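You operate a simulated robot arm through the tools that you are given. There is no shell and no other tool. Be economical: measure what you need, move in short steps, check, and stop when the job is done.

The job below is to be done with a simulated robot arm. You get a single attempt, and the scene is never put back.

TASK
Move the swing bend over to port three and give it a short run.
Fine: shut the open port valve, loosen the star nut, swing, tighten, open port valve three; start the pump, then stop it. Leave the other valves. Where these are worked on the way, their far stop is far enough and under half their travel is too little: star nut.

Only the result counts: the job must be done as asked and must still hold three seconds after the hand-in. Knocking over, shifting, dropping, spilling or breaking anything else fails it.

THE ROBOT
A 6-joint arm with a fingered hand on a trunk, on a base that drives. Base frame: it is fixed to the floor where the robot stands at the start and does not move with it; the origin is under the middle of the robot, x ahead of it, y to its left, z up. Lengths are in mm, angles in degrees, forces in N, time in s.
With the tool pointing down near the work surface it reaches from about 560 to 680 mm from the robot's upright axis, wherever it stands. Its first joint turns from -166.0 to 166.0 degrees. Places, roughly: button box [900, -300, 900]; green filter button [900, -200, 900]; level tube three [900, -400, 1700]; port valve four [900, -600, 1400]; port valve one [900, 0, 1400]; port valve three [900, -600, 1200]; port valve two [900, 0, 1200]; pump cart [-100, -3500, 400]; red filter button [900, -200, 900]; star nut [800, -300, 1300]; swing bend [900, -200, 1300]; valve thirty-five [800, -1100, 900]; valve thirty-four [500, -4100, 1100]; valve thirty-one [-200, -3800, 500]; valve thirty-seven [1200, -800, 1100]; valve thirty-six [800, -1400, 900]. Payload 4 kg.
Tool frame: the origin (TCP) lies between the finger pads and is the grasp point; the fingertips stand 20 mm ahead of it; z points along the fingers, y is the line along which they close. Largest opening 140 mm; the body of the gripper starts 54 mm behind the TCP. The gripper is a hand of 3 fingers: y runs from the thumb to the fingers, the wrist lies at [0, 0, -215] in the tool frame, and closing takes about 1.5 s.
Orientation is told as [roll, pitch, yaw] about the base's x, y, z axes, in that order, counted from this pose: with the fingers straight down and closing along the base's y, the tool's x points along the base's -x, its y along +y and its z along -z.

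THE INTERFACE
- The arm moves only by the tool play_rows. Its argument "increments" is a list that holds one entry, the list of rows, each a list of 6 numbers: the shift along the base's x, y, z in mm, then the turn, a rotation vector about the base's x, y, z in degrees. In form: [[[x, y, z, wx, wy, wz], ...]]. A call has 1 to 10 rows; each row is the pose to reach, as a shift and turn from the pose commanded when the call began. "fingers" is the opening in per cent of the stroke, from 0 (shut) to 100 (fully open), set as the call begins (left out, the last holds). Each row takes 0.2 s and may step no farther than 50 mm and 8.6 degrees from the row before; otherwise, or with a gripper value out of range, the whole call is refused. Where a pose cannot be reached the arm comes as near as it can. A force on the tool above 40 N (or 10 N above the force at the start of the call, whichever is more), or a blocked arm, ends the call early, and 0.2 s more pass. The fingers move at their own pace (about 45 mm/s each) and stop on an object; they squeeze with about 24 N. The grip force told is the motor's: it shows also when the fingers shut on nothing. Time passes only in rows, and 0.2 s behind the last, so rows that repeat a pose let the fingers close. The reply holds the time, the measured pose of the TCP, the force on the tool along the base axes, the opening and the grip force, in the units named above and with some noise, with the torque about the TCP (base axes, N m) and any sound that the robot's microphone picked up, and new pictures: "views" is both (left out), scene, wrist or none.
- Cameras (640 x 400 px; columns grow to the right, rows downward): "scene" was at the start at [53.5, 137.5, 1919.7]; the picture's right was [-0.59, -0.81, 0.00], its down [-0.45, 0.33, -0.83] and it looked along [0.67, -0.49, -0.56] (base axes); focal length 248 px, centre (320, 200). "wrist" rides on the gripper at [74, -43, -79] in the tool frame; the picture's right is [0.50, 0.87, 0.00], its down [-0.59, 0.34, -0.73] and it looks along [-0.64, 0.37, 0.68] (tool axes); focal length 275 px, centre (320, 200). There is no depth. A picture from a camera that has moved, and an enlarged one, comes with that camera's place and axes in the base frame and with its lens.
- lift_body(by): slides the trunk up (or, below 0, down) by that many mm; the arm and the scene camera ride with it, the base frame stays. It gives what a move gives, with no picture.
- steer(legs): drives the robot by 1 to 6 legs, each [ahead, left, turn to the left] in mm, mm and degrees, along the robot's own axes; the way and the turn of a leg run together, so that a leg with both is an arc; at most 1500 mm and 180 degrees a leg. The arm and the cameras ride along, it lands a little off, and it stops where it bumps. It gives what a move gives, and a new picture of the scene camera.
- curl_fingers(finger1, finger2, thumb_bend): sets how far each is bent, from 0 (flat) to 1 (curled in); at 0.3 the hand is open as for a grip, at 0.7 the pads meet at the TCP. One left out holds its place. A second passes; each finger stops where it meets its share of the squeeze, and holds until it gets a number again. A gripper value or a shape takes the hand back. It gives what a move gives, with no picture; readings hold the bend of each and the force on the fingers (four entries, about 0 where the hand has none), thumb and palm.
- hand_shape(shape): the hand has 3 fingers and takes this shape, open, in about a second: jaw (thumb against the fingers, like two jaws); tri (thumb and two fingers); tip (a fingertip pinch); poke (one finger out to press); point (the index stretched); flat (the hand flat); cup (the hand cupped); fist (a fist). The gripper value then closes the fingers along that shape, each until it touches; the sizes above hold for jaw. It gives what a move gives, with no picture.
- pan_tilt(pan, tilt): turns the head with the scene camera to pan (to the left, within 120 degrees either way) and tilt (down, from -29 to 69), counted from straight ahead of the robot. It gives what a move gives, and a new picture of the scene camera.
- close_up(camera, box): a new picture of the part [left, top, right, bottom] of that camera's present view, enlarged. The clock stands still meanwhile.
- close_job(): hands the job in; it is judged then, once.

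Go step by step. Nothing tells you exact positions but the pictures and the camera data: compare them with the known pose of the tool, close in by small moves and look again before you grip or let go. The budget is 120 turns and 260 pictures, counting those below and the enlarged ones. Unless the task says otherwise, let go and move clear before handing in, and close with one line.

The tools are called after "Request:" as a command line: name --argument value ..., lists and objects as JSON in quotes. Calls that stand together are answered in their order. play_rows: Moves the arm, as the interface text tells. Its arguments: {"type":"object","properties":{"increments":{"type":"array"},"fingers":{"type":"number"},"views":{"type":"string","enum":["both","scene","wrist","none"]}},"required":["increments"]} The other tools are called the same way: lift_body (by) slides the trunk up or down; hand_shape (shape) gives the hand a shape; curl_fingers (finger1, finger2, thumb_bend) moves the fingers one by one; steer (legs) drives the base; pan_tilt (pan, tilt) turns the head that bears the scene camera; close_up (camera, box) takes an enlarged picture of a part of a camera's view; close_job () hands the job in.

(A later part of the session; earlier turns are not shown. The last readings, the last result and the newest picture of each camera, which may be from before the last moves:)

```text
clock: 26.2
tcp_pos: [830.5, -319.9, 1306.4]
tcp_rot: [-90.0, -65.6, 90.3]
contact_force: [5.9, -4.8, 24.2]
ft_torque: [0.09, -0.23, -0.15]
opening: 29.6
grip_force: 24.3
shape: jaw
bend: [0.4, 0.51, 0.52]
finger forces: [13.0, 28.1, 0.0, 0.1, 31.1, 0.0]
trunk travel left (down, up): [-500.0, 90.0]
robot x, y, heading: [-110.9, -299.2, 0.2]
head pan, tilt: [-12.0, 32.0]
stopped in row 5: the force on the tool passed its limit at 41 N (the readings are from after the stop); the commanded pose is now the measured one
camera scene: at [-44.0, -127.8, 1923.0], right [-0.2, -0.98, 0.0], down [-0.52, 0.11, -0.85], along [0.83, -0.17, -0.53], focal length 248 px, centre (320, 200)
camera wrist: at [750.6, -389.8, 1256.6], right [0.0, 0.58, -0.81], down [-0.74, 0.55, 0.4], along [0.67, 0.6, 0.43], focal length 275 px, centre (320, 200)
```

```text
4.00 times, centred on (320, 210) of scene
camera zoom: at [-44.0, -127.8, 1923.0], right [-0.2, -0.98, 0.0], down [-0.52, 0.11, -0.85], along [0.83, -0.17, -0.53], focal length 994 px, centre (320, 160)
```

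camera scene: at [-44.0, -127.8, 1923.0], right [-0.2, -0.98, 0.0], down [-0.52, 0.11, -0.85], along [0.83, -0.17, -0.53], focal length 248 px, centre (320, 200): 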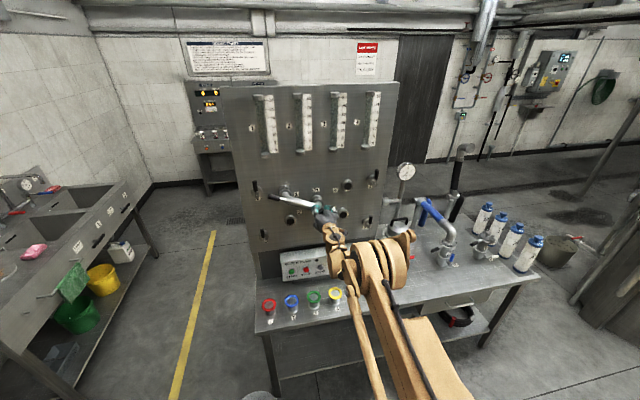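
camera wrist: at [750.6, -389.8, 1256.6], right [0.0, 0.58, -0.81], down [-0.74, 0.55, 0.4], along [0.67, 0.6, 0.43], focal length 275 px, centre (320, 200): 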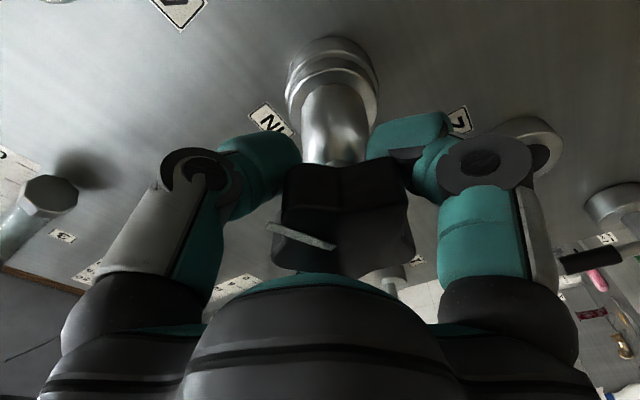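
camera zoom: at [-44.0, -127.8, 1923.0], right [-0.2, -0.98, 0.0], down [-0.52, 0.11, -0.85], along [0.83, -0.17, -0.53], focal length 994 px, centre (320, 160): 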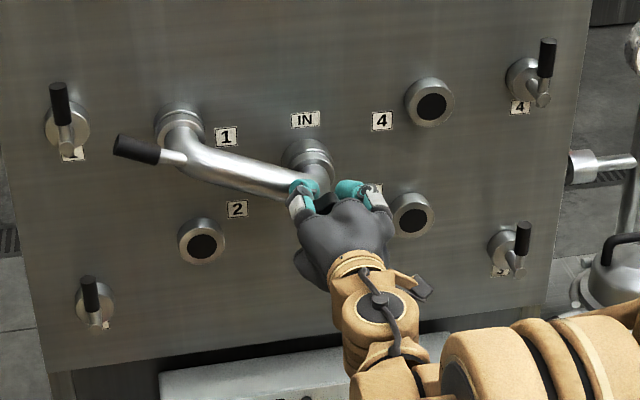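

The bend stayed put and only the nut turned, about 110° so far. I'll relieve the upward force and keep turning.

Request:
play_rows --increments '[[[0, -1, 3, 0, 0, 0], [0, 0, 4, -8, 0, 0], [0, 1, 4, -16, 0, 0], [0, 2, 5, -24, 0, 0], [0, 3, 5, -32, 0, 0], [0, 4, 5, -40, 0, 0], [0, 6, 5, -48, 0, 0], [0, 7, 4, -56, 0, 0]]]' --views "wrist"

```text
clock: 28.0
tcp_pos: [829.0, -311.9, 1308.9]
tcp_rot: [-89.6, -9.7, 90.2]
contact_force: [5.1, -0.7, 11.6]
ft_torque: [-0.03, -0.25, 0.1]
opening: 30.4
grip_force: 24.2
shape: jaw
bend: [0.4, 0.96, 0.53]
finger forces: [12.5, 24.8, 0.0, 0.0, 31.0, 0.1]
trunk travel left (down, up): [-500.0, 90.0]
robot x, y, heading: [-112.4, -298.3, 0.4]
head pan, tilt: [-12.0, 32.0]
camera wrist: at [751.6, -391.8, 1339.3], right [-0.01, -0.35, -0.94], down [-0.74, 0.63, -0.23], along [0.67, 0.69, -0.26], focal length 275 px, centre (320, 200)
```

wrist: 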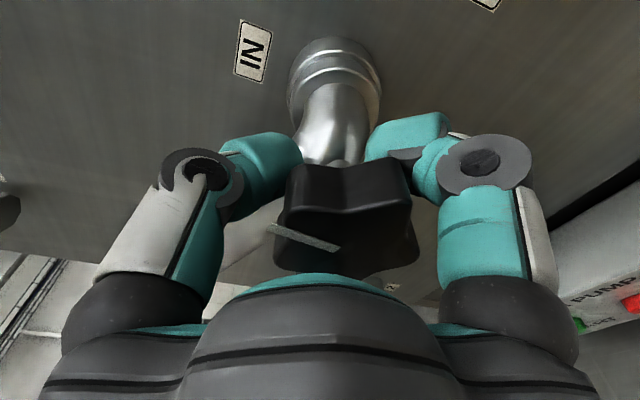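

The nut has turned about 164° and still follows. I'll continue as far as the roll and the nut allow.

Request:
play_rows --increments '[[[0, 1, 1, -8, 0, 0], [0, 2, 1, -16, 0, 0], [0, 3, 0, -24, 0, 0], [0, 4, 0, -32, 0, 0], [0, 5, -1, -40, 0, 0], [0, 5, -2, -48, 0, 0], [0, 5, -3, -56, 0, 0], [0, 5, -4, -64, 0, 0]]]' --views "wrist"

```text
clock: 29.3
tcp_pos: [834.8, -296.6, 1305.4]
tcp_rot: [-89.2, 33.0, 90.9]
contact_force: [18.6, 12.6, 3.8]
ft_torque: [1.06, -0.08, -0.13]
opening: 29.5
grip_force: 24.2
shape: jaw
bend: [0.36, 0.96, 0.58]
finger forces: [23.6, 34.7, 0.0, 0.0, 11.8, 0.0]
trunk travel left (down, up): [-500.0, 90.0]
robot x, y, heading: [-110.1, -296.9, 0.3]
head pan, tilt: [-12.0, 32.0]
stopped in row 6: the force on the tool passed its limit at 41 N (the readings are from after the stop); the commanded pose is now the measured one
camera wrist: at [757.1, -336.0, 1382.6], right [0.0, -0.89, -0.45], down [-0.74, 0.3, -0.6], along [0.67, 0.34, -0.66], focal length 275 px, centre (320, 200)
```

wrist: 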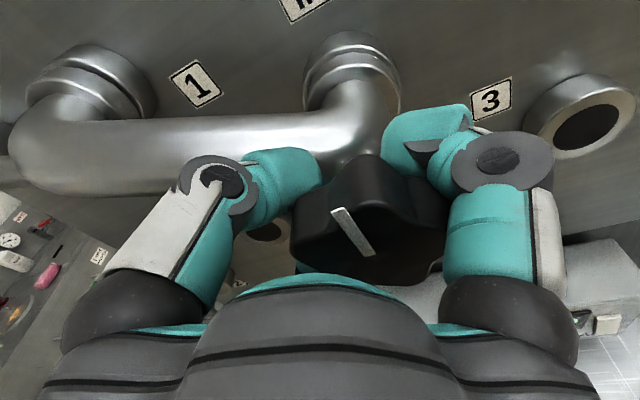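

The torque rose to 1 Nm and the pointer slipped in the hand, so the nut may be at its loose stop. I'll open, back off and look.

Request:
play_rows --increments '[[[0, -4, 0, 0, 0, 0], [0, -8, 0, 0, 0, 0], [0, -14, -2, 0, 0, 0], [0, -18, -4, 0, 0, 0], [0, -18, -4, 0, 0, 0], [-40, -18, -4, 0, 0, 0], [-80, -18, -4, 0, 0, 0], [-110, -18, -4, 0, 0, 0]]]' --fingers 85

Request:
close_up --camera "scene" --box '[270, 160, 380, 240]'

```text
clock: 31.1
tcp_pos: [719.4, -320.0, 1302.5]
tcp_rot: [-89.5, 33.1, 90.5]
contact_force: [-0.7, -0.5, 0.2]
ft_torque: [0.04, 0.02, -0.01]
opening: 118.7
grip_force: 0.0
shape: jaw
bend: [0.24, 0.24, 0.22]
finger forces: [0.1, 0.0, 0.0, 0.0, 0.0, 0.0]
trunk travel left (down, up): [-500.0, 90.0]
robot x, y, heading: [-110.9, -300.1, 0.2]
head pan, tilt: [-12.0, 32.0]
camera scene: at [-42.5, -127.6, 1923.0], right [-0.2, -0.98, 0.0], down [-0.52, 0.11, -0.85], along [0.83, -0.17, -0.53], focal length 248 px, centre (320, 200)
camera wrist: at [642.5, -358.8, 1381.0], right [0.0, -0.89, -0.45], down [-0.74, 0.3, -0.6], along [0.67, 0.33, -0.66], focal length 275 px, centre (320, 200)
```

scene: 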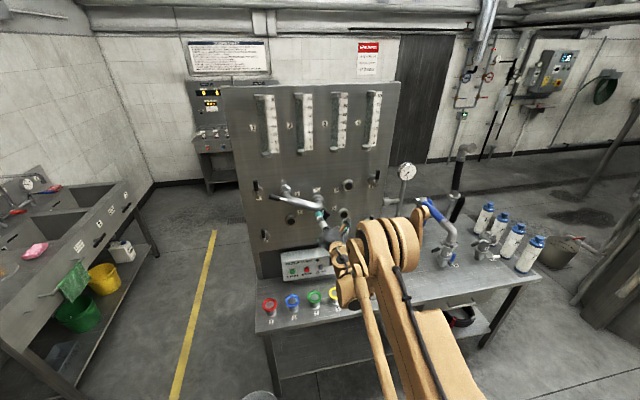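
wrist: 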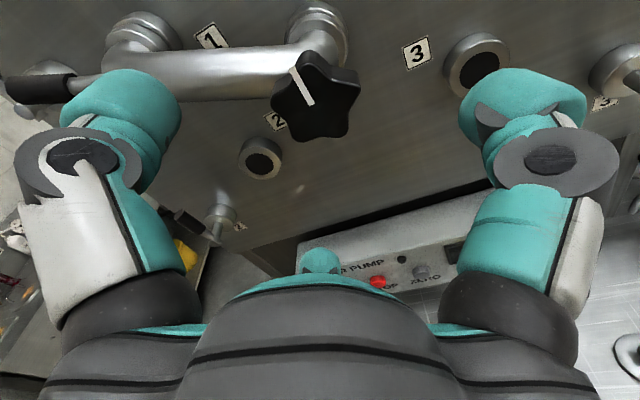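

```text
5.00 times, centred on (325, 200) of scene
camera zoom: at [-42.5, -127.6, 1923.0], right [-0.2, -0.98, 0.0], down [-0.52, 0.11, -0.85], along [0.83, -0.17, -0.53], focal length 1243 px, centre (295, 200)
```

zoom: 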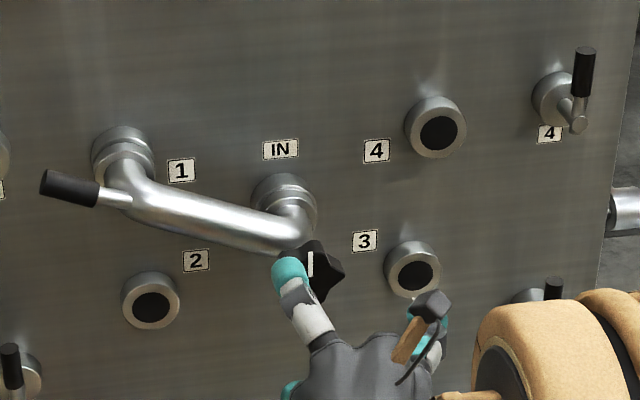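

The pointer now points straight up, so the nut went a half turn to its stop. The bend handle's grip runs from about (850, -145, 1378) to its tip at (850, -105, 1397), roughly 25° above +y. I'll line up to pinch it across its axis.

Request:
play_rows --increments '[[[0, 26, 11, 7.3, 0, 0], [0, 52, 22, 14.6, 0, 0], [0, 78, 33, 21.9, 0, 0], [0, 104, 44, 29.2, 0, 0], [0, 130, 55, 36.5, 0, 0], [0, 156, 66, 43.8, 0, 0], [0, 182, 77, 51, 0, 0], [15, 202, 88, 58, 0, 0], [25, 202, 88, 58, 0, 0]]]' --fingers 62

Request:
close_up --camera "scene" --box '[240, 160, 400, 260]'

```text
clock: 33.1
tcp_pos: [747.3, -119.1, 1391.8]
tcp_rot: [-89.7, -25.0, 90.5]
contact_force: [0.9, 0.7, 0.5]
ft_torque: [0.0, 0.01, 0.03]
opening: 87.0
grip_force: 0.1
shape: jaw
bend: [0.3, 0.29, 0.28]
finger forces: [0.0, 0.0, 0.0, 0.1, 0.0, 0.0]
out of reach, approached as far as the arm can: row 1, 2
trunk travel left (down, up): [-500.0, 90.0]
robot x, y, heading: [-109.2, -297.4, 0.6]
head pan, tilt: [-12.0, 32.0]
camera scene: at [-41.0, -127.9, 1923.0], right [-0.2, -0.98, 0.0], down [-0.52, 0.11, -0.85], along [0.83, -0.17, -0.53], focal length 248 px, centre (320, 200)
camera wrist: at [668.9, -204.7, 1400.3], right [0.0, -0.09, -1.0], down [-0.74, 0.67, -0.06], along [0.67, 0.74, -0.07], focal length 275 px, centre (320, 200)
```

scene: 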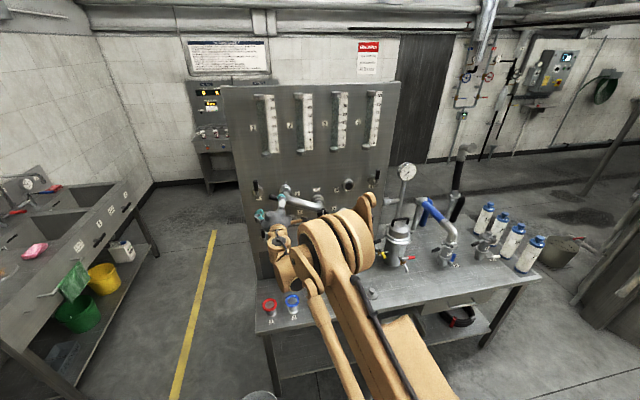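
wrist: 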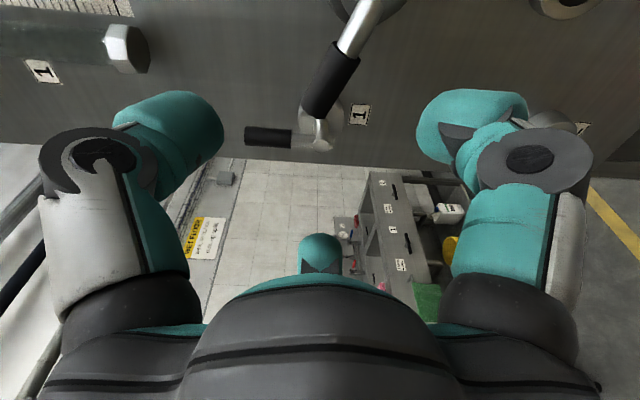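

```text
4.00 times, centred on (320, 210) of scene
camera zoom: at [-41.0, -127.9, 1923.0], right [-0.2, -0.98, 0.0], down [-0.52, 0.11, -0.85], along [0.83, -0.17, -0.53], focal length 994 px, centre (320, 160)
```

zoom: 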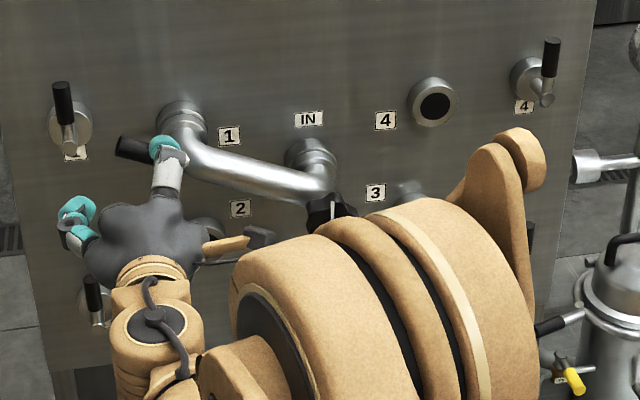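

The handle's tip is at (850, -105, 1393) and its inner end at (850, -144, 1379). I'll advance and close on it.

Request:
play_rows --increments '[[[35, 0, -4, 0, 0, 0], [70, -1, -4, 0, 0, 0], [102, -2, -4, 0, 0, 0]]]' --views "wrist"

Request:
play_rows --increments '[[[0, 0, 0, 0, 0, 0], [0, 0, 0, 0, 0, 0], [0, 0, 0, 0, 0, 0], [0, 0, 0, 0, 0, 0], [0, 0, 0, 0, 0, 0]]]' --views "wrist" --fingers 0

```text
clock: 33.9
tcp_pos: [851.0, -119.3, 1386.9]
tcp_rot: [-89.8, -24.9, 90.5]
contact_force: [0.3, -0.4, 0.0]
ft_torque: [0.01, 0.0, -0.02]
opening: 87.3
grip_force: 0.1
shape: jaw
bend: [0.3, 0.29, 0.28]
finger forces: [0.1, 0.1, 0.1, 0.1, 0.0, 0.1]
trunk travel left (down, up): [-500.0, 90.0]
robot x, y, heading: [-111.2, -298.0, 0.5]
head pan, tilt: [-12.0, 32.0]
camera wrist: at [772.9, -205.3, 1393.6], right [0.0, -0.09, -1.0], down [-0.74, 0.67, -0.06], along [0.67, 0.74, -0.07], focal length 275 px, centre (320, 200)
```

wrist: 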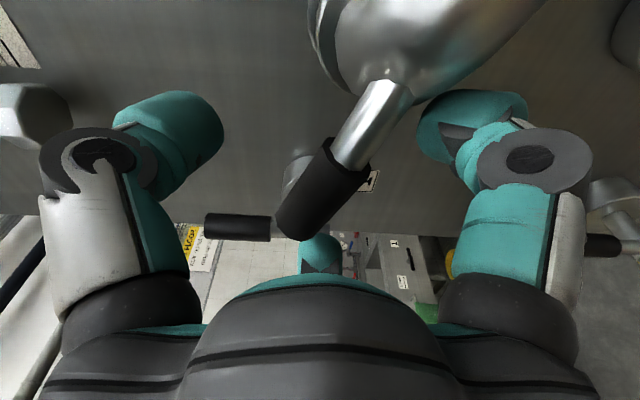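

```text
clock: 35.1
tcp_pos: [850.4, -119.7, 1385.4]
tcp_rot: [-89.9, -24.9, 90.4]
contact_force: [8.0, 2.3, -0.3]
ft_torque: [0.25, -0.08, 0.01]
opening: 28.7
grip_force: 23.8
shape: jaw
bend: [0.43, 0.45, 0.55]
finger forces: [16.7, 18.7, 0.0, 0.0, 23.2, 0.0]
trunk travel left (down, up): [-500.0, 90.0]
robot x, y, heading: [-111.9, -302.6, 0.3]
head pan, tilt: [-12.0, 32.0]
camera wrist: at [772.9, -204.7, 1393.5], right [0.0, -0.09, -1.0], down [-0.74, 0.67, -0.06], along [0.67, 0.74, -0.07], focal length 275 px, centre (320, 200)
```

wrist: 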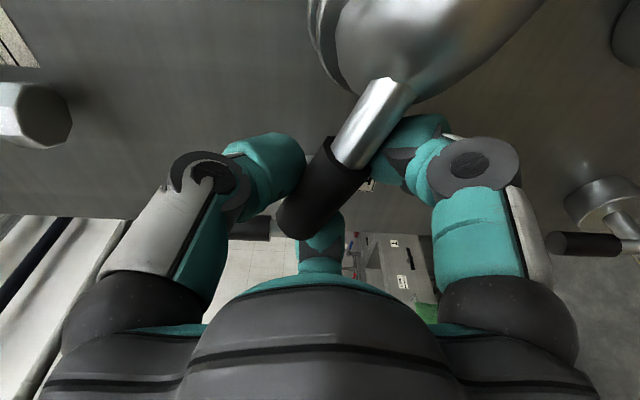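

I have a solid grip. First a trial swing upward through 24°, rotating about the nut axis.

Request:
play_rows --increments '[[[0, -13.7, 26.5, 8, 0, 0], [0, -31.2, 50.7, 16, 0, 0], [0, -51.9, 72.2, 24, 0, 0]]]'

```text
clock: 35.6
tcp_pos: [851.2, -128.7, 1407.3]
tcp_rot: [-89.7, -33.3, 90.6]
contact_force: [7.8, 4.3, -19.9]
ft_torque: [-0.05, 0.05, 0.0]
opening: 27.9
grip_force: 23.5
shape: jaw
bend: [0.43, 0.45, 0.56]
finger forces: [20.0, 26.6, 0.1, 0.1, 23.0, 0.0]
trunk travel left (down, up): [-500.0, 90.0]
robot x, y, heading: [-108.0, -296.4, 0.5]
head pan, tilt: [-12.0, 32.0]
stopped in row 2: the force on the tool passed its limit at 52 N (the readings are from after the stop); the commanded pose is now the measured one
camera scene: at [-35.0, -125.3, 1922.3], right [-0.2, -0.98, 0.0], down [-0.52, 0.1, -0.85], along [0.83, -0.17, -0.53], focal length 248 px, centre (320, 200)
camera wrist: at [774.1, -215.7, 1403.3], right [-0.01, 0.06, -1.0], down [-0.75, 0.67, 0.04], along [0.67, 0.74, 0.04], focal length 275 px, centre (320, 200)
```

scene: 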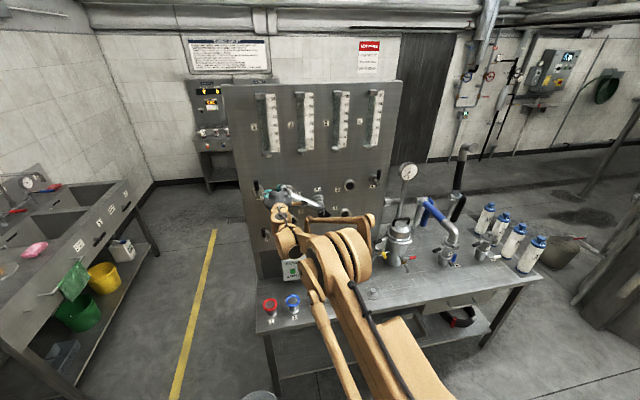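
wrist: 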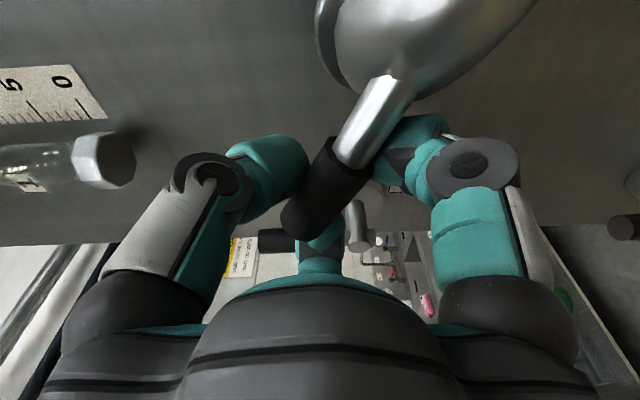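

Request:
close_up --camera "scene" --box '[240, 160, 400, 260]'

```text
4.00 times, centred on (320, 210) of scene
camera zoom: at [-35.0, -125.3, 1922.3], right [-0.2, -0.98, 0.0], down [-0.52, 0.1, -0.85], along [0.83, -0.17, -0.53], focal length 994 px, centre (320, 160)
```

zoom: 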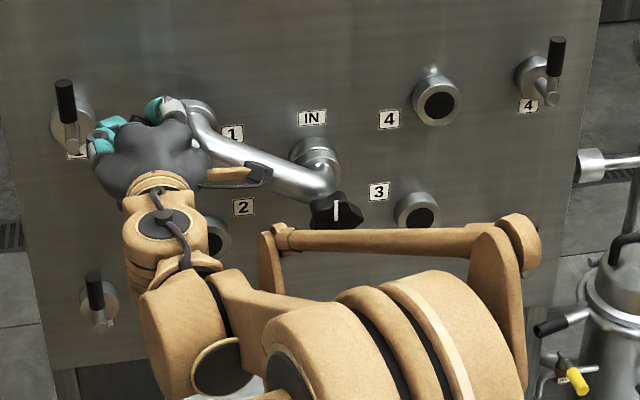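

The bend swings visibly. I'll continue more slowly along the arc.

Request:
play_rows --increments '[[[0, -10.1, 15.8, 5, 0, 0], [0, -21.5, 30.7, 10, 0, 0], [0, -34.2, 44.5, 15, 0, 0], [0, -48, 57.2, 20, 0, 0], [0, -62.9, 68.6, 25, 0, 0], [0, -78.7, 78.7, 30, 0, 0], [0, -95.3, 87.4, 35, 0, 0], [0, -112.7, 94.5, 40, 0, 0], [0, -130.6, 100.2, 45, 0, 0], [0, -148.9, 104.2, 50, 0, 0]]]' --views "scene"

```text
clock: 35.9
tcp_pos: [851.9, -129.7, 1409.5]
tcp_rot: [-89.7, -34.8, 90.9]
contact_force: [7.6, 5.4, -26.6]
ft_torque: [-0.09, 0.14, -0.04]
opening: 28.2
grip_force: 24.1
shape: jaw
bend: [0.43, 0.45, 0.56]
finger forces: [20.2, 26.9, 0.1, 0.0, 20.5, 0.0]
trunk travel left (down, up): [-500.0, 90.0]
robot x, y, heading: [-108.6, -304.0, 0.5]
head pan, tilt: [-12.0, 32.0]
stopped in row 1: the force on the tool passed its limit at 45 N (the readings are from after the stop); the commanded pose is now the measured one
camera scene: at [-33.2, -125.1, 1922.3], right [-0.2, -0.98, 0.0], down [-0.52, 0.1, -0.85], along [0.83, -0.17, -0.53], focal length 248 px, centre (320, 200)
```

scene: 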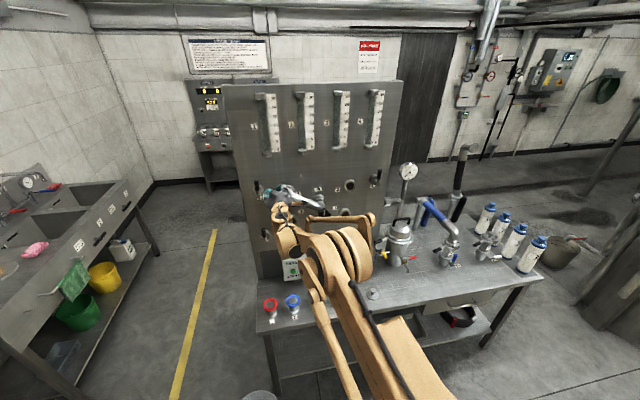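

Going up is stiff, which suggests a stop between ports 1 and 4. The numbering 1-2-3-4 runs around the bottom, so I'll test the downward direction gently.

Request:
play_rows --increments '[[[0, 6, -13, -4, 0, 0], [0, 11, -27, -8, 0, 0], [0, 14, -41, -12, 0, 0], [0, 17, -56, -16, 0, 0]]]'

Request:
close_up --camera "scene" --box '[240, 160, 400, 260]'

```text
clock: 36.9
tcp_pos: [850.1, -106.9, 1354.1]
tcp_rot: [-89.4, -18.4, 91.0]
contact_force: [30.8, 20.8, 3.0]
ft_torque: [0.34, -0.2, 0.19]
opening: 26.7
grip_force: 24.0
shape: jaw
bend: [0.44, 0.45, 0.56]
finger forces: [22.4, 20.0, 0.0, 0.0, 24.0, 0.1]
trunk travel left (down, up): [-500.0, 90.0]
robot x, y, heading: [-109.6, -302.0, 0.6]
head pan, tilt: [-12.0, 32.0]
camera scene: at [-34.5, -121.5, 1922.2], right [-0.2, -0.98, 0.0], down [-0.52, 0.1, -0.85], along [0.83, -0.17, -0.53], focal length 248 px, centre (320, 200)
camera wrist: at [773.5, -193.2, 1372.3], right [-0.01, -0.2, -0.98], down [-0.75, 0.65, -0.13], along [0.66, 0.73, -0.15], focal length 275 px, centre (320, 200)
```

scene: 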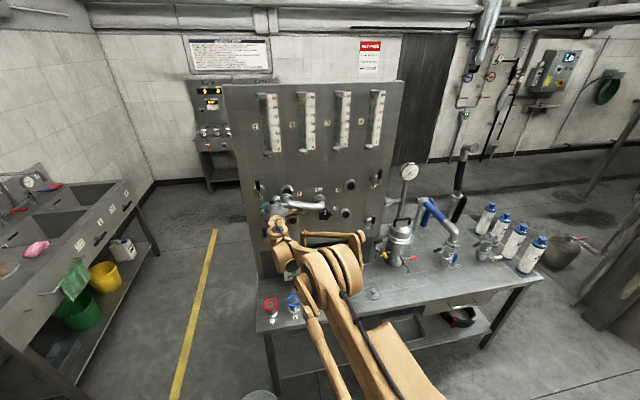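
wrist: 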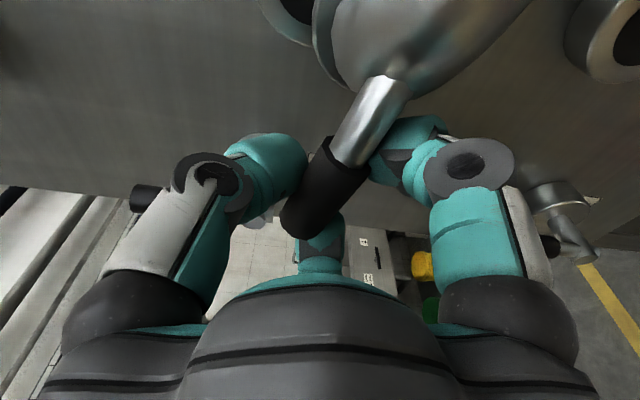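

```text
4.00 times, centred on (320, 210) of scene
camera zoom: at [-34.5, -121.5, 1922.2], right [-0.2, -0.98, 0.0], down [-0.52, 0.1, -0.85], along [0.83, -0.17, -0.53], focal length 994 px, centre (320, 160)
```

zoom: 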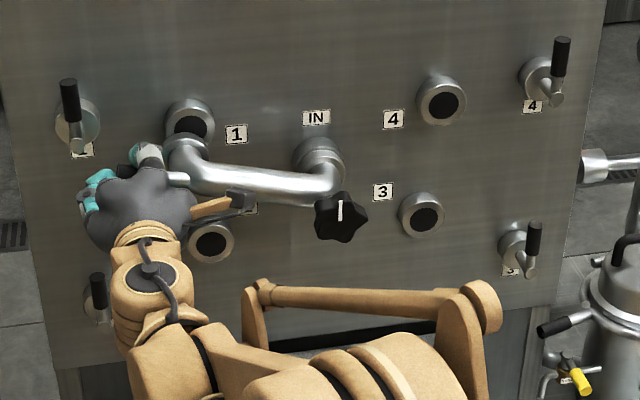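

Downward moves freely and the bend has already left port 1, so the route to port 3 is via port 2. I'll continue down along the arc.

Request:
play_rows --increments '[[[3, 7.8, -23.9, -6.6, 0, 0], [3, 9.9, -50.3, -13.6, 0, 0], [3, 8.7, -76.8, -20.6, 0, 0], [3, 4.3, -102.9, -27.6, 0, 0], [3, -3.2, -128.3, -34.6, 0, 0], [3, -14, -152.6, -41.6, 0, 0], [3, -28, -175.4, -48.6, 0, 0]]]'

Request:
close_up --camera "scene" --box '[240, 170, 400, 270]'

```text
clock: 38.5
tcp_pos: [783.3, -156.7, 1267.1]
tcp_rot: [-88.8, 30.0, 91.1]
contact_force: [-0.7, 0.4, -0.2]
ft_torque: [-0.02, 0.04, 0.01]
opening: 23.2
grip_force: 24.5
shape: jaw
bend: [1.0, 1.0, 0.6]
finger forces: [0.0, 0.0, 0.0, 0.0, 0.1, 0.0]
out of reach, approached as far as the arm can: row 1, 2, 3, 4, 5, 6, 7
trunk travel left (down, up): [-500.0, 90.0]
robot x, y, heading: [-110.3, -299.6, 0.4]
head pan, tilt: [-12.0, 32.0]
camera scene: at [-42.2, -127.7, 1923.0], right [-0.2, -0.98, 0.0], down [-0.52, 0.11, -0.85], along [0.83, -0.17, -0.53], focal length 248 px, centre (320, 200)
camera wrist: at [705.7, -199.8, 1342.9], right [0.0, -0.87, -0.5], down [-0.75, 0.33, -0.57], along [0.66, 0.37, -0.65], focal length 275 px, centre (320, 200)
```

scene: 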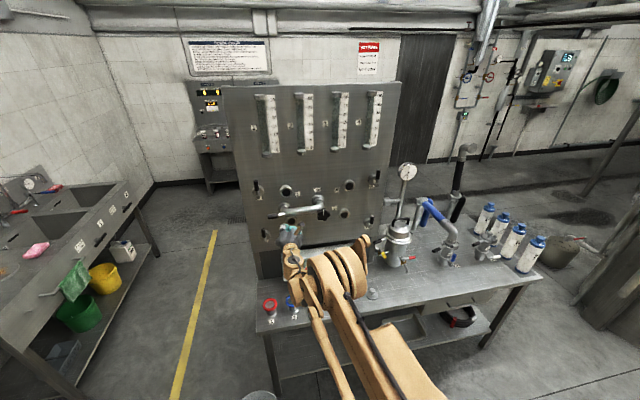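
wrist: 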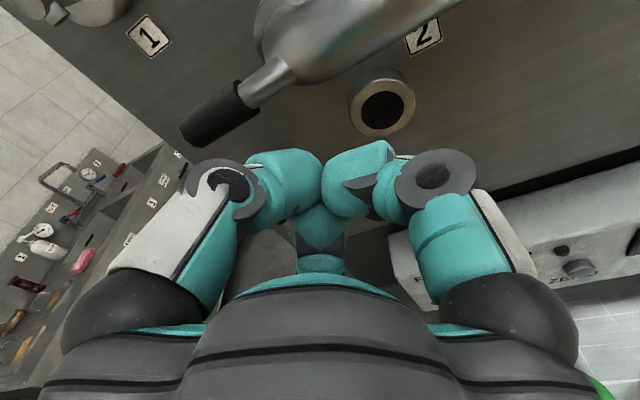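

```text
4.00 times, centred on (320, 220) of scene
camera zoom: at [-42.2, -127.7, 1923.0], right [-0.2, -0.98, 0.0], down [-0.52, 0.11, -0.85], along [0.83, -0.17, -0.53], focal length 994 px, centre (320, 120)
```

zoom: 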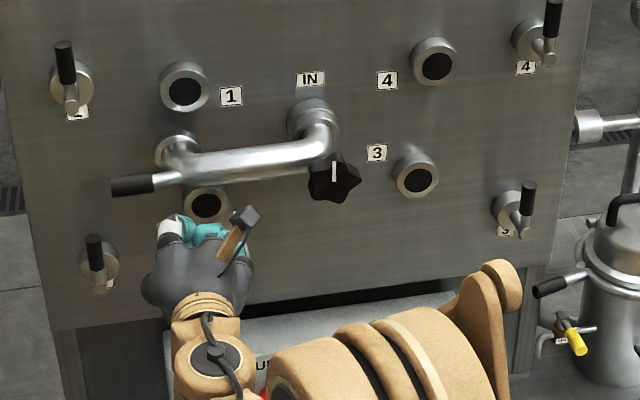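

The pose ran out of reach and the hand slid off, leaving the bend near horizontal; nothing else was touched. I'll retract, move the base 60 mm closer and lower the trunk for better reach around the bottom.

Request:
play_rows --increments '[[[0, 0, 0, 0, 0, 0]]]' --views "none"

```text
clock: 38.9
tcp_pos: [783.8, -155.5, 1266.3]
tcp_rot: [-88.8, 29.9, 91.0]
contact_force: [0.3, 0.9, -0.2]
ft_torque: [-0.03, 0.01, 0.0]
opening: 23.3
grip_force: 24.0
shape: jaw
bend: [1.0, 1.0, 0.6]
finger forces: [0.0, 0.1, 0.0, 0.1, 0.1, 0.0]
trunk travel left (down, up): [-500.0, 90.0]
robot x, y, heading: [-111.9, -298.0, 0.6]
head pan, tilt: [-12.0, 32.0]
```

Request:
play_rows --increments '[[[-40, 0, 0, 8, 0, 0], [-80, 0, 20, 16, 0, 0], [-80, 0, 50, 24, 0, 0], [-80, 0, 80, 32, 0, 0], [-80, 0, 110, 40, 0, 0], [-80, 0, 130, 48, 0, 0], [-80, 0, 130, 56, 0, 0], [-80, 0, 130, 64, 0, 0], [-80, 0, 130, 72, 0, 0], [-80, 0, 130, 80, 0, 0]]]' --views "none" --fingers 60

Request:
lift_body --by -150

Request:
steer --legs '[[60, 0, 0]]'

```text
clock: 41.1
tcp_pos: [703.2, -155.8, 1396.4]
tcp_rot: [-90.2, -50.3, 91.2]
contact_force: [0.4, 1.0, 0.4]
ft_torque: [0.0, 0.01, 0.04]
opening: 83.8
grip_force: 0.1
shape: jaw
bend: [0.3, 0.3, 0.29]
finger forces: [0.1, 0.1, 0.1, 0.0, 0.1, 0.0]
trunk travel left (down, up): [-500.0, 90.0]
robot x, y, heading: [-110.0, -296.8, 0.6]
head pan, tilt: [-12.0, 32.0]
```

```text
clock: 42.8
tcp_pos: [701.8, -156.8, 1245.6]
tcp_rot: [-90.3, -50.1, 91.2]
contact_force: [0.4, -0.2, -0.6]
ft_torque: [0.0, -0.01, 0.01]
opening: 83.4
grip_force: 0.0
shape: jaw
bend: [0.3, 0.3, 0.29]
finger forces: [0.0, 0.0, 0.0, 0.0, 0.0, 0.1]
trunk travel left (down, up): [-350.0, 240.0]
robot x, y, heading: [-107.9, -297.1, 0.7]
head pan, tilt: [-12.0, 32.0]
```

```text
clock: 43.8
tcp_pos: [764.7, -157.7, 1243.3]
tcp_rot: [-90.1, -50.1, 91.0]
contact_force: [0.2, 0.8, 1.0]
ft_torque: [-0.03, -0.01, 0.03]
opening: 83.9
grip_force: 0.1
shape: jaw
bend: [0.3, 0.3, 0.29]
finger forces: [0.0, 0.0, 0.1, 0.0, 0.0, 0.0]
trunk travel left (down, up): [-350.0, 240.0]
robot x, y, heading: [-53.5, -298.5, 0.1]
head pan, tilt: [-12.0, 32.0]
camera scene: at [21.0, -126.5, 1772.8], right [-0.2, -0.98, 0.0], down [-0.52, 0.11, -0.85], along [0.83, -0.17, -0.53], focal length 248 px, centre (320, 200)
```

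scene: 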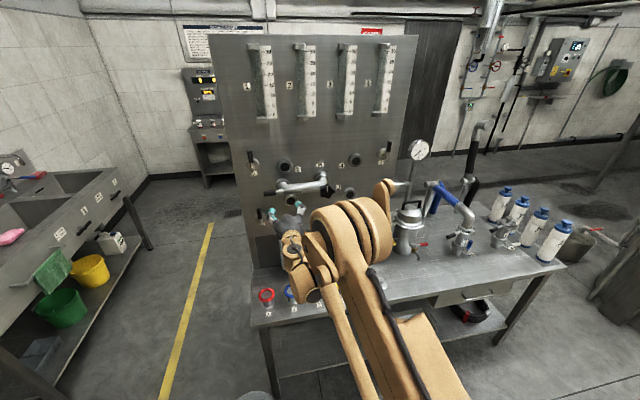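

The reach geometry is better now. I'll roll the hand to +90° in front of the handle, in two calls.

Request:
play_rows --increments '[[[-20, 6, 6, 8.2, 0, 0], [-30, 12, 12, 16.4, 0, 0], [-30, 18, 18, 24.6, 0, 0], [-30, 24, 24, 32.8, 0, 0], [-30, 30, 30, 41, 0, 0], [-30, 36, 36, 49.2, 0, 0], [-30, 42, 42, 57.4, 0, 0], [-30, 48, 48, 65.6, 0, 0], [-30, 54, 52, 73.8, 0, 0], [-30, 57, 55, 82, 0, 0]]]' --views "none"

Request:
play_rows --increments '[[[0, 0, 0, 8.2, 0, 0], [0, 0, 0, 16.4, 0, 0], [0, 0, 0, 24.6, 0, 0], [0, 0, 0, 32.8, 0, 0], [0, 0, 0, 41, 0, 0], [0, 0, 0, 48, 0, 0]]]'

Request:
close_up --camera "scene" --box '[240, 130, 400, 230]'

```text
clock: 46.0
tcp_pos: [731.6, -98.5, 1300.5]
tcp_rot: [91.3, -47.7, -91.0]
contact_force: [0.8, -0.2, -0.1]
ft_torque: [0.01, 0.01, 0.01]
opening: 83.4
grip_force: 0.0
shape: jaw
bend: [0.3, 0.3, 0.29]
finger forces: [0.1, 0.0, 0.0, 0.1, 0.0, 0.0]
trunk travel left (down, up): [-350.0, 240.0]
robot x, y, heading: [-48.1, -297.8, 0.5]
head pan, tilt: [-12.0, 32.0]
```

```text
clock: 47.4
tcp_pos: [731.6, -98.3, 1301.0]
tcp_rot: [90.6, 0.3, -90.9]
contact_force: [-0.2, 0.3, -0.1]
ft_torque: [0.02, -0.01, -0.01]
opening: 83.8
grip_force: 0.0
shape: jaw
bend: [0.3, 0.3, 0.29]
finger forces: [0.1, 0.1, 0.0, 0.0, 0.0, 0.0]
trunk travel left (down, up): [-350.0, 240.0]
robot x, y, heading: [-53.6, -296.7, 0.5]
head pan, tilt: [-12.0, 32.0]
camera scene: at [17.6, -126.6, 1772.9], right [-0.2, -0.98, 0.0], down [-0.52, 0.11, -0.85], along [0.83, -0.17, -0.53], focal length 248 px, centre (320, 200)
camera wrist: at [655.0, -24.5, 1257.7], right [0.0, 0.5, 0.87], down [-0.75, -0.58, 0.33], along [0.67, -0.65, 0.37], focal length 275 px, centre (320, 200)
```

scene: 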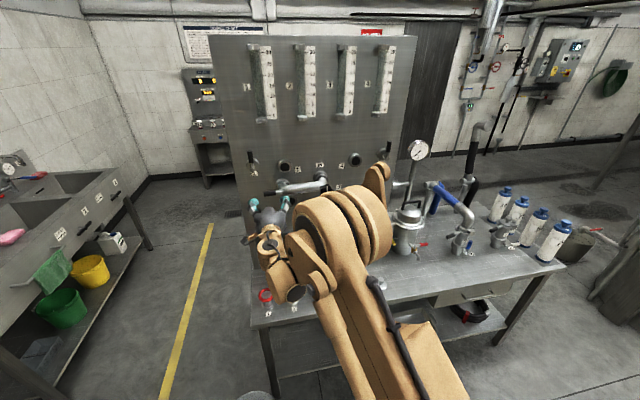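
wrist: 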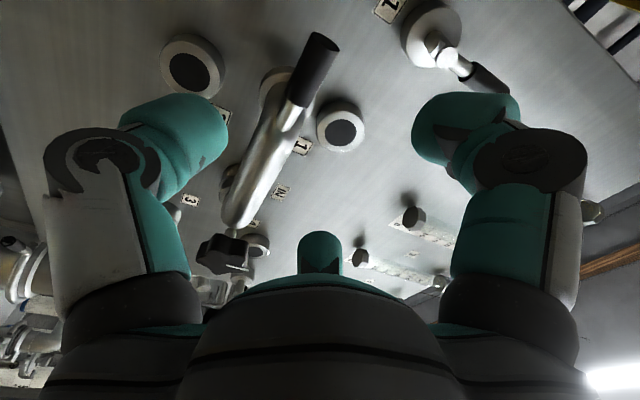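

```text
4.00 times, centred on (320, 180) of scene
camera zoom: at [17.6, -126.6, 1772.9], right [-0.2, -0.98, 0.0], down [-0.52, 0.11, -0.85], along [0.83, -0.17, -0.53], focal length 994 px, centre (320, 280)
```

zoom: 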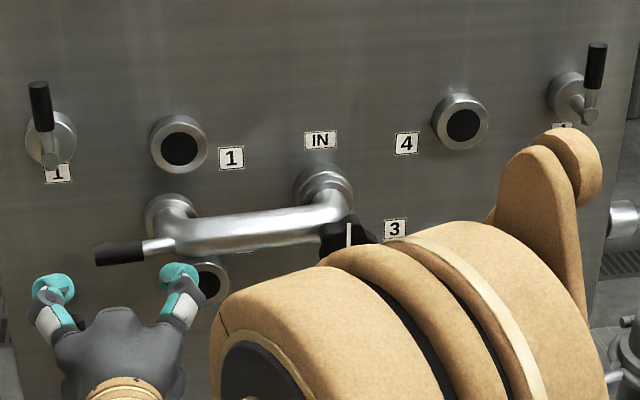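

The handle is now nearly level with its grip at about (850, -100, 1294). I'll advance and grip it with the thumb below.

Request:
play_rows --increments '[[[40, -1, -7, 0, 0, 0], [80, -2, -7, 0, 0, 0], [119, -3, -7, 0, 0, 0]]]' --views "none"

Request:
play_rows --increments '[[[0, 0, 0, 0, 0, 0], [0, 0, 0, 0, 0, 0], [0, 0, 0, 0, 0, 0], [0, 0, 0, 0, 0, 0], [0, 0, 0, 0, 0, 0]]]' --views "wrist" --fingers 0

```text
clock: 48.2
tcp_pos: [853.9, -102.9, 1295.1]
tcp_rot: [90.6, 0.3, -90.7]
contact_force: [-0.2, 0.4, 0.0]
ft_torque: [0.01, -0.03, -0.03]
opening: 83.8
grip_force: 0.1
shape: jaw
bend: [0.3, 0.3, 0.29]
finger forces: [0.1, 0.0, 0.0, 0.1, 0.0, 0.1]
trunk travel left (down, up): [-350.0, 240.0]
robot x, y, heading: [-53.0, -295.6, 0.4]
head pan, tilt: [-12.0, 32.0]
```

```text
clock: 49.4
tcp_pos: [852.9, -103.0, 1295.1]
tcp_rot: [90.5, 0.2, -90.8]
contact_force: [8.1, 1.2, 0.3]
ft_torque: [-0.05, 0.11, 0.02]
opening: 27.8
grip_force: 23.9
shape: jaw
bend: [0.98, 0.45, 0.52]
finger forces: [15.5, 14.5, 0.0, 0.0, 22.2, 0.0]
trunk travel left (down, up): [-350.0, 240.0]
robot x, y, heading: [-48.7, -297.4, 0.5]
head pan, tilt: [-12.0, 32.0]
camera wrist: at [776.0, -27.7, 1251.5], right [0.0, 0.5, 0.87], down [-0.75, -0.58, 0.33], along [0.67, -0.65, 0.37], focal length 275 px, centre (320, 200)
```

wrist: 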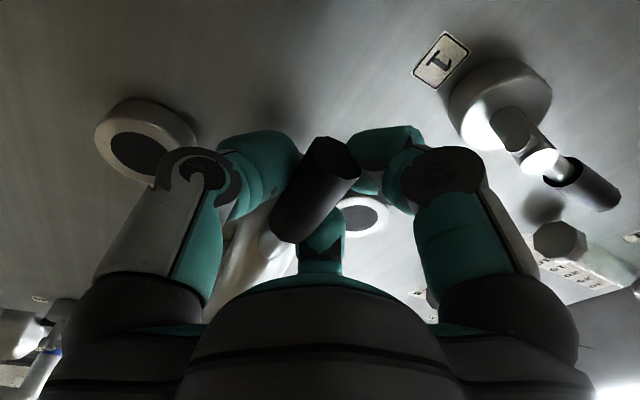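

Gripped. I'll swing down slowly, 35° first.

Request:
play_rows --increments '[[[0, -2.1, -25.8, -7, 0, 0], [0, -7.2, -51.2, -14, 0, 0], [0, -15.4, -75.7, -21, 0, 0], [0, -26.6, -99.1, -28, 0, 0], [0, -40.5, -120.9, -35, 0, 0]]]' --views "wrist"

```text
clock: 50.6
tcp_pos: [852.5, -144.7, 1172.3]
tcp_rot: [91.0, -35.0, -91.0]
contact_force: [20.8, -4.6, 6.3]
ft_torque: [-0.15, 0.06, -0.06]
opening: 26.9
grip_force: 23.4
shape: jaw
bend: [0.98, 0.45, 0.52]
finger forces: [17.8, 15.3, 0.1, 0.1, 23.6, 0.1]
trunk travel left (down, up): [-350.0, 240.0]
robot x, y, heading: [-51.0, -299.5, 0.4]
head pan, tilt: [-12.0, 32.0]
camera wrist: at [775.3, -108.3, 1094.0], right [0.0, 0.91, 0.42], down [-0.74, -0.28, 0.6], along [0.67, -0.32, 0.67], focal length 275 px, centre (320, 200)
```

wrist: 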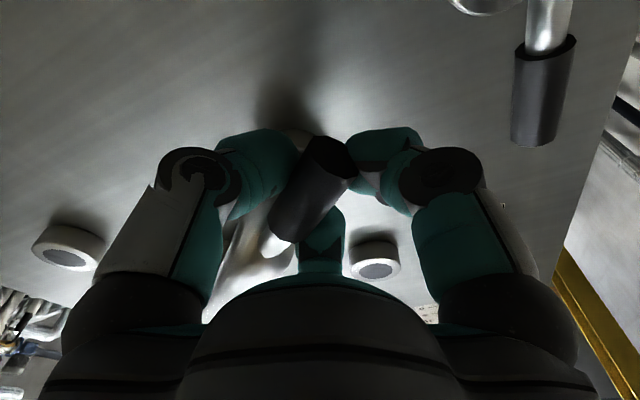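

The swing follows nicely. Before the bottom of the arc, I'll check clearance to the button box.

Request:
close_up --camera "scene" --box '[240, 140, 400, 290]'

```text
2.67 times, centred on (320, 215) of scene
camera zoom: at [21.3, -127.9, 1773.0], right [-0.2, -0.98, 0.0], down [-0.52, 0.11, -0.85], along [0.83, -0.17, -0.53], focal length 663 px, centre (320, 160)
```

zoom: 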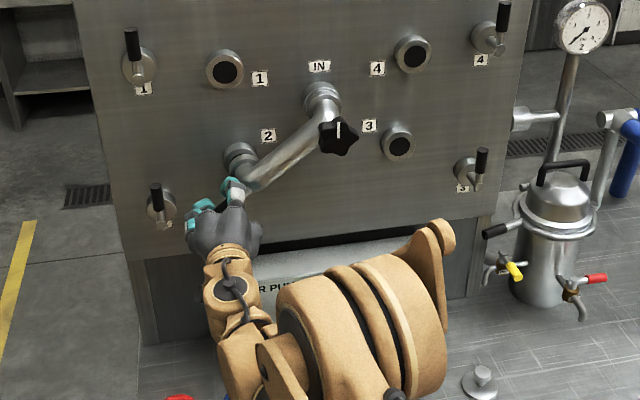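

The box front is at x≈860 with its top near z≈1015. The hand passes above and in front of it, so it's clear. Continuing to the bottom.

Request:
play_rows --increments '[[[2, -15.6, -18.8, -6.6, 0, 0], [2, -34.3, -36.6, -13.6, 0, 0], [2, -55.1, -51.9, -20.6, 0, 0], [2, -77.6, -64.7, -27.6, 0, 0], [2, -101.5, -74.6, -34.6, 0, 0], [2, -126.4, -81.5, -41.6, 0, 0], [2, -151.9, -85.3, -48.6, 0, 0], [2, -177.8, -86, -55.6, 0, 0]]]'

```text
clock: 51.7
tcp_pos: [852.0, -229.3, 1109.3]
tcp_rot: [91.1, -66.4, -90.2]
contact_force: [27.5, 5.9, -25.2]
ft_torque: [0.21, 0.32, 0.04]
opening: 24.6
grip_force: 23.8
shape: jaw
bend: [0.97, 1.0, 0.52]
finger forces: [14.1, 14.8, 0.0, 0.0, 26.7, 0.1]
out of reach, approached as far as the arm can: row 3, 4, 5
trunk travel left (down, up): [-350.0, 240.0]
robot x, y, heading: [-48.7, -297.2, 0.4]
head pan, tilt: [-12.0, 32.0]
stopped in row 5: the force on the tool passed its limit at 44 N (the readings are from after the stop); the commanded pose is now the measured one
camera scene: at [28.5, -125.3, 1772.1], right [-0.2, -0.98, 0.0], down [-0.53, 0.1, -0.84], along [0.83, -0.17, -0.54], focal length 248 px, centre (320, 200)
camera wrist: at [773.8, -240.0, 1024.2], right [-0.01, 0.99, -0.11], down [-0.74, 0.06, 0.67], along [0.67, 0.09, 0.73], focal length 275 px, centre (320, 200)
```

scene: 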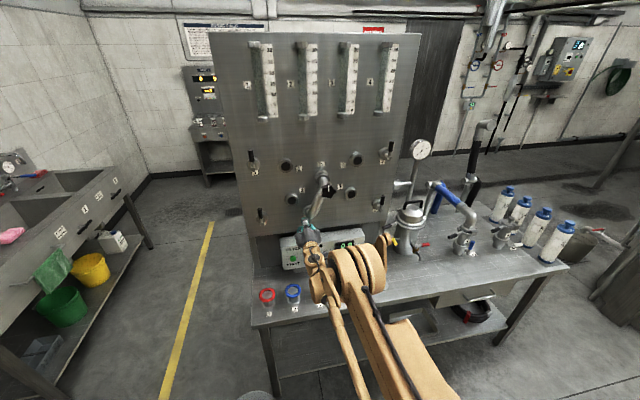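
wrist: 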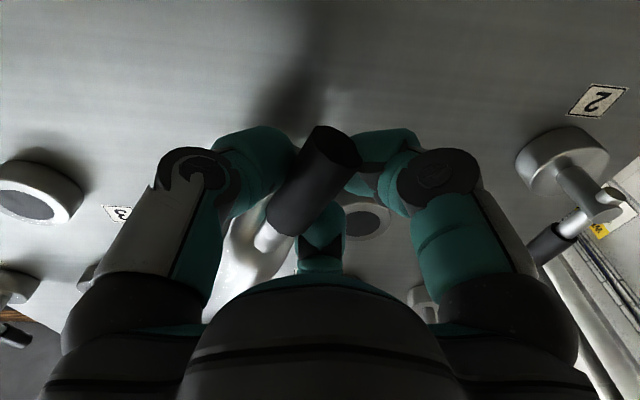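

I'm at the reach limit low down. I'll release, back off, raise the hand and lower the trunk a further 200 mm.

Request:
play_rows --increments '[[[0, 0, 0, 0, 0, 0], [0, 0, 0, 0, 0, 0], [-40, 0, 0, 0, 0, 0], [-80, 0, 0, 0, 0, 0], [-110, 0, 0, 0, 0, 0], [-115, 0, 40, 0, 0, 0], [-115, 0, 85, 0, 0, 0], [-115, 0, 130, 0, 0, 0], [-115, 0, 175, 0, 0, 0], [-115, 0, 210, 0, 0, 0]]]' --views "none" --fingers 62

Request:
lift_body --by -200

Request:
pan_tilt --pan -15 --tilt 22

```text
clock: 53.9
tcp_pos: [728.0, -231.5, 1328.6]
tcp_rot: [92.2, -66.5, -91.2]
contact_force: [-0.9, 0.7, 0.5]
ft_torque: [-0.04, -0.01, 0.02]
opening: 86.3
grip_force: 0.1
shape: jaw
bend: [0.3, 0.3, 0.28]
finger forces: [0.0, 0.0, 0.1, 0.0, 0.1, 0.0]
trunk travel left (down, up): [-350.0, 240.0]
robot x, y, heading: [-46.6, -297.6, 0.9]
head pan, tilt: [-12.0, 32.0]
```

```text
clock: 56.1
tcp_pos: [728.6, -230.5, 1127.1]
tcp_rot: [92.0, -66.5, -91.3]
contact_force: [-0.4, -0.2, 0.4]
ft_torque: [-0.01, 0.01, -0.01]
opening: 86.4
grip_force: 0.0
shape: jaw
bend: [0.3, 0.3, 0.28]
finger forces: [0.0, 0.0, 0.1, 0.1, 0.0, 0.1]
trunk travel left (down, up): [-150.0, 440.0]
robot x, y, heading: [-51.8, -300.2, 0.6]
head pan, tilt: [-12.0, 32.0]
```

```text
clock: 56.8
tcp_pos: [728.3, -231.6, 1128.2]
tcp_rot: [92.0, -66.4, -91.1]
contact_force: [-0.7, -0.4, -0.1]
ft_torque: [0.0, -0.02, -0.02]
opening: 86.6
grip_force: 0.0
shape: jaw
bend: [0.3, 0.3, 0.28]
finger forces: [0.0, 0.1, 0.0, 0.0, 0.0, 0.1]
trunk travel left (down, up): [-150.0, 440.0]
robot x, y, heading: [-49.6, -297.5, 0.7]
head pan, tilt: [-15.0, 22.0]
camera scene: at [19.6, -131.5, 1588.9], right [-0.25, -0.97, 0.0], down [-0.36, 0.09, -0.93], along [0.9, -0.23, -0.38], focal length 248 px, centre (320, 200)
```

scene: 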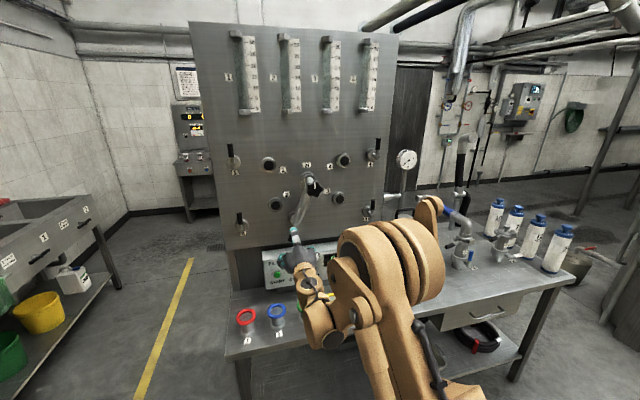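

Request:
close_up --camera "scene" --box '[230, 140, 390, 290]'

Request:
close_up --camera "wrist" --box '[0, 0, 640, 400]'

```text
2.67 times, centred on (310, 215) of scene
camera zoom: at [19.6, -131.5, 1588.9], right [-0.25, -0.97, 0.0], down [-0.36, 0.09, -0.93], along [0.9, -0.23, -0.38], focal length 663 px, centre (347, 160)
```

zoom: 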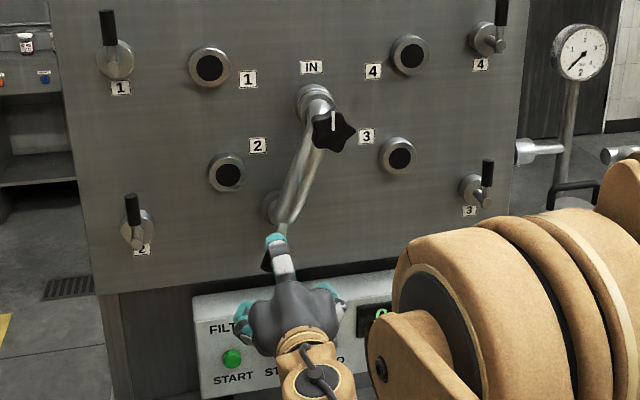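

```text
1.00 times, centred on (320, 200) of wrist (not enlarged: the box is as wide or as high as the picture)
camera zoom: at [651.2, -241.6, 1041.3], right [-0.01, 0.99, -0.11], down [-0.74, 0.07, 0.66], along [0.67, 0.09, 0.74], focal length 275 px, centre (320, 200)
```

zoom: 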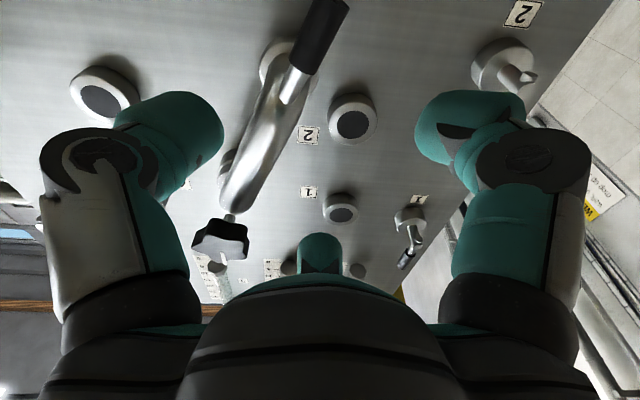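

Handle tip is at (850, -228, 1086) and its inner end at (850, -243, 1125), about -68°. I'll advance and regrip it.

Request:
play_rows --increments '[[[20, -3, -26, 0, 0, 0], [62, -3, -26, 0, 0, 0], [104, -3, -26, 0, 0, 0], [123, -3, -26, 0, 0, 0]]]' --views "none"

Request:
play_rows --increments '[[[0, 0, 0, 0, 0, 0], [0, 0, 0, 0, 0, 0], [0, 0, 0, 0, 0, 0], [0, 0, 0, 0, 0, 0], [0, 0, 0, 0, 0, 0]]]' --views "wrist" --fingers 0

```text
clock: 57.8
tcp_pos: [850.4, -236.1, 1100.7]
tcp_rot: [92.0, -66.3, -91.0]
contact_force: [-0.3, -0.1, 0.0]
ft_torque: [0.01, -0.02, 0.0]
opening: 86.6
grip_force: 0.1
shape: jaw
bend: [0.3, 0.3, 0.28]
finger forces: [0.0, 0.0, 0.1, 0.1, 0.0, 0.1]
trunk travel left (down, up): [-150.0, 440.0]
robot x, y, heading: [-51.6, -298.6, 0.6]
head pan, tilt: [-15.0, 22.0]
```

```text
clock: 59.0
tcp_pos: [852.0, -235.2, 1100.5]
tcp_rot: [91.8, -66.4, -91.1]
contact_force: [8.8, 2.5, 2.5]
ft_torque: [-0.19, 0.03, -0.09]
opening: 28.7
grip_force: 23.8
shape: jaw
bend: [0.45, 0.39, 0.57]
finger forces: [19.5, 16.9, 0.0, 0.0, 22.5, 0.0]
trunk travel left (down, up): [-150.0, 440.0]
robot x, y, heading: [-51.0, -297.3, 0.8]
head pan, tilt: [-15.0, 22.0]
camera wrist: at [774.2, -245.8, 1015.4], right [-0.01, 0.99, -0.11], down [-0.74, 0.07, 0.66], along [0.67, 0.09, 0.74], focal length 275 px, centre (320, 200)
```

wrist: 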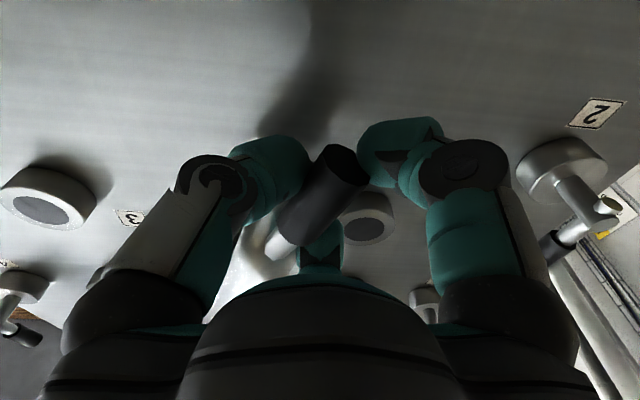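

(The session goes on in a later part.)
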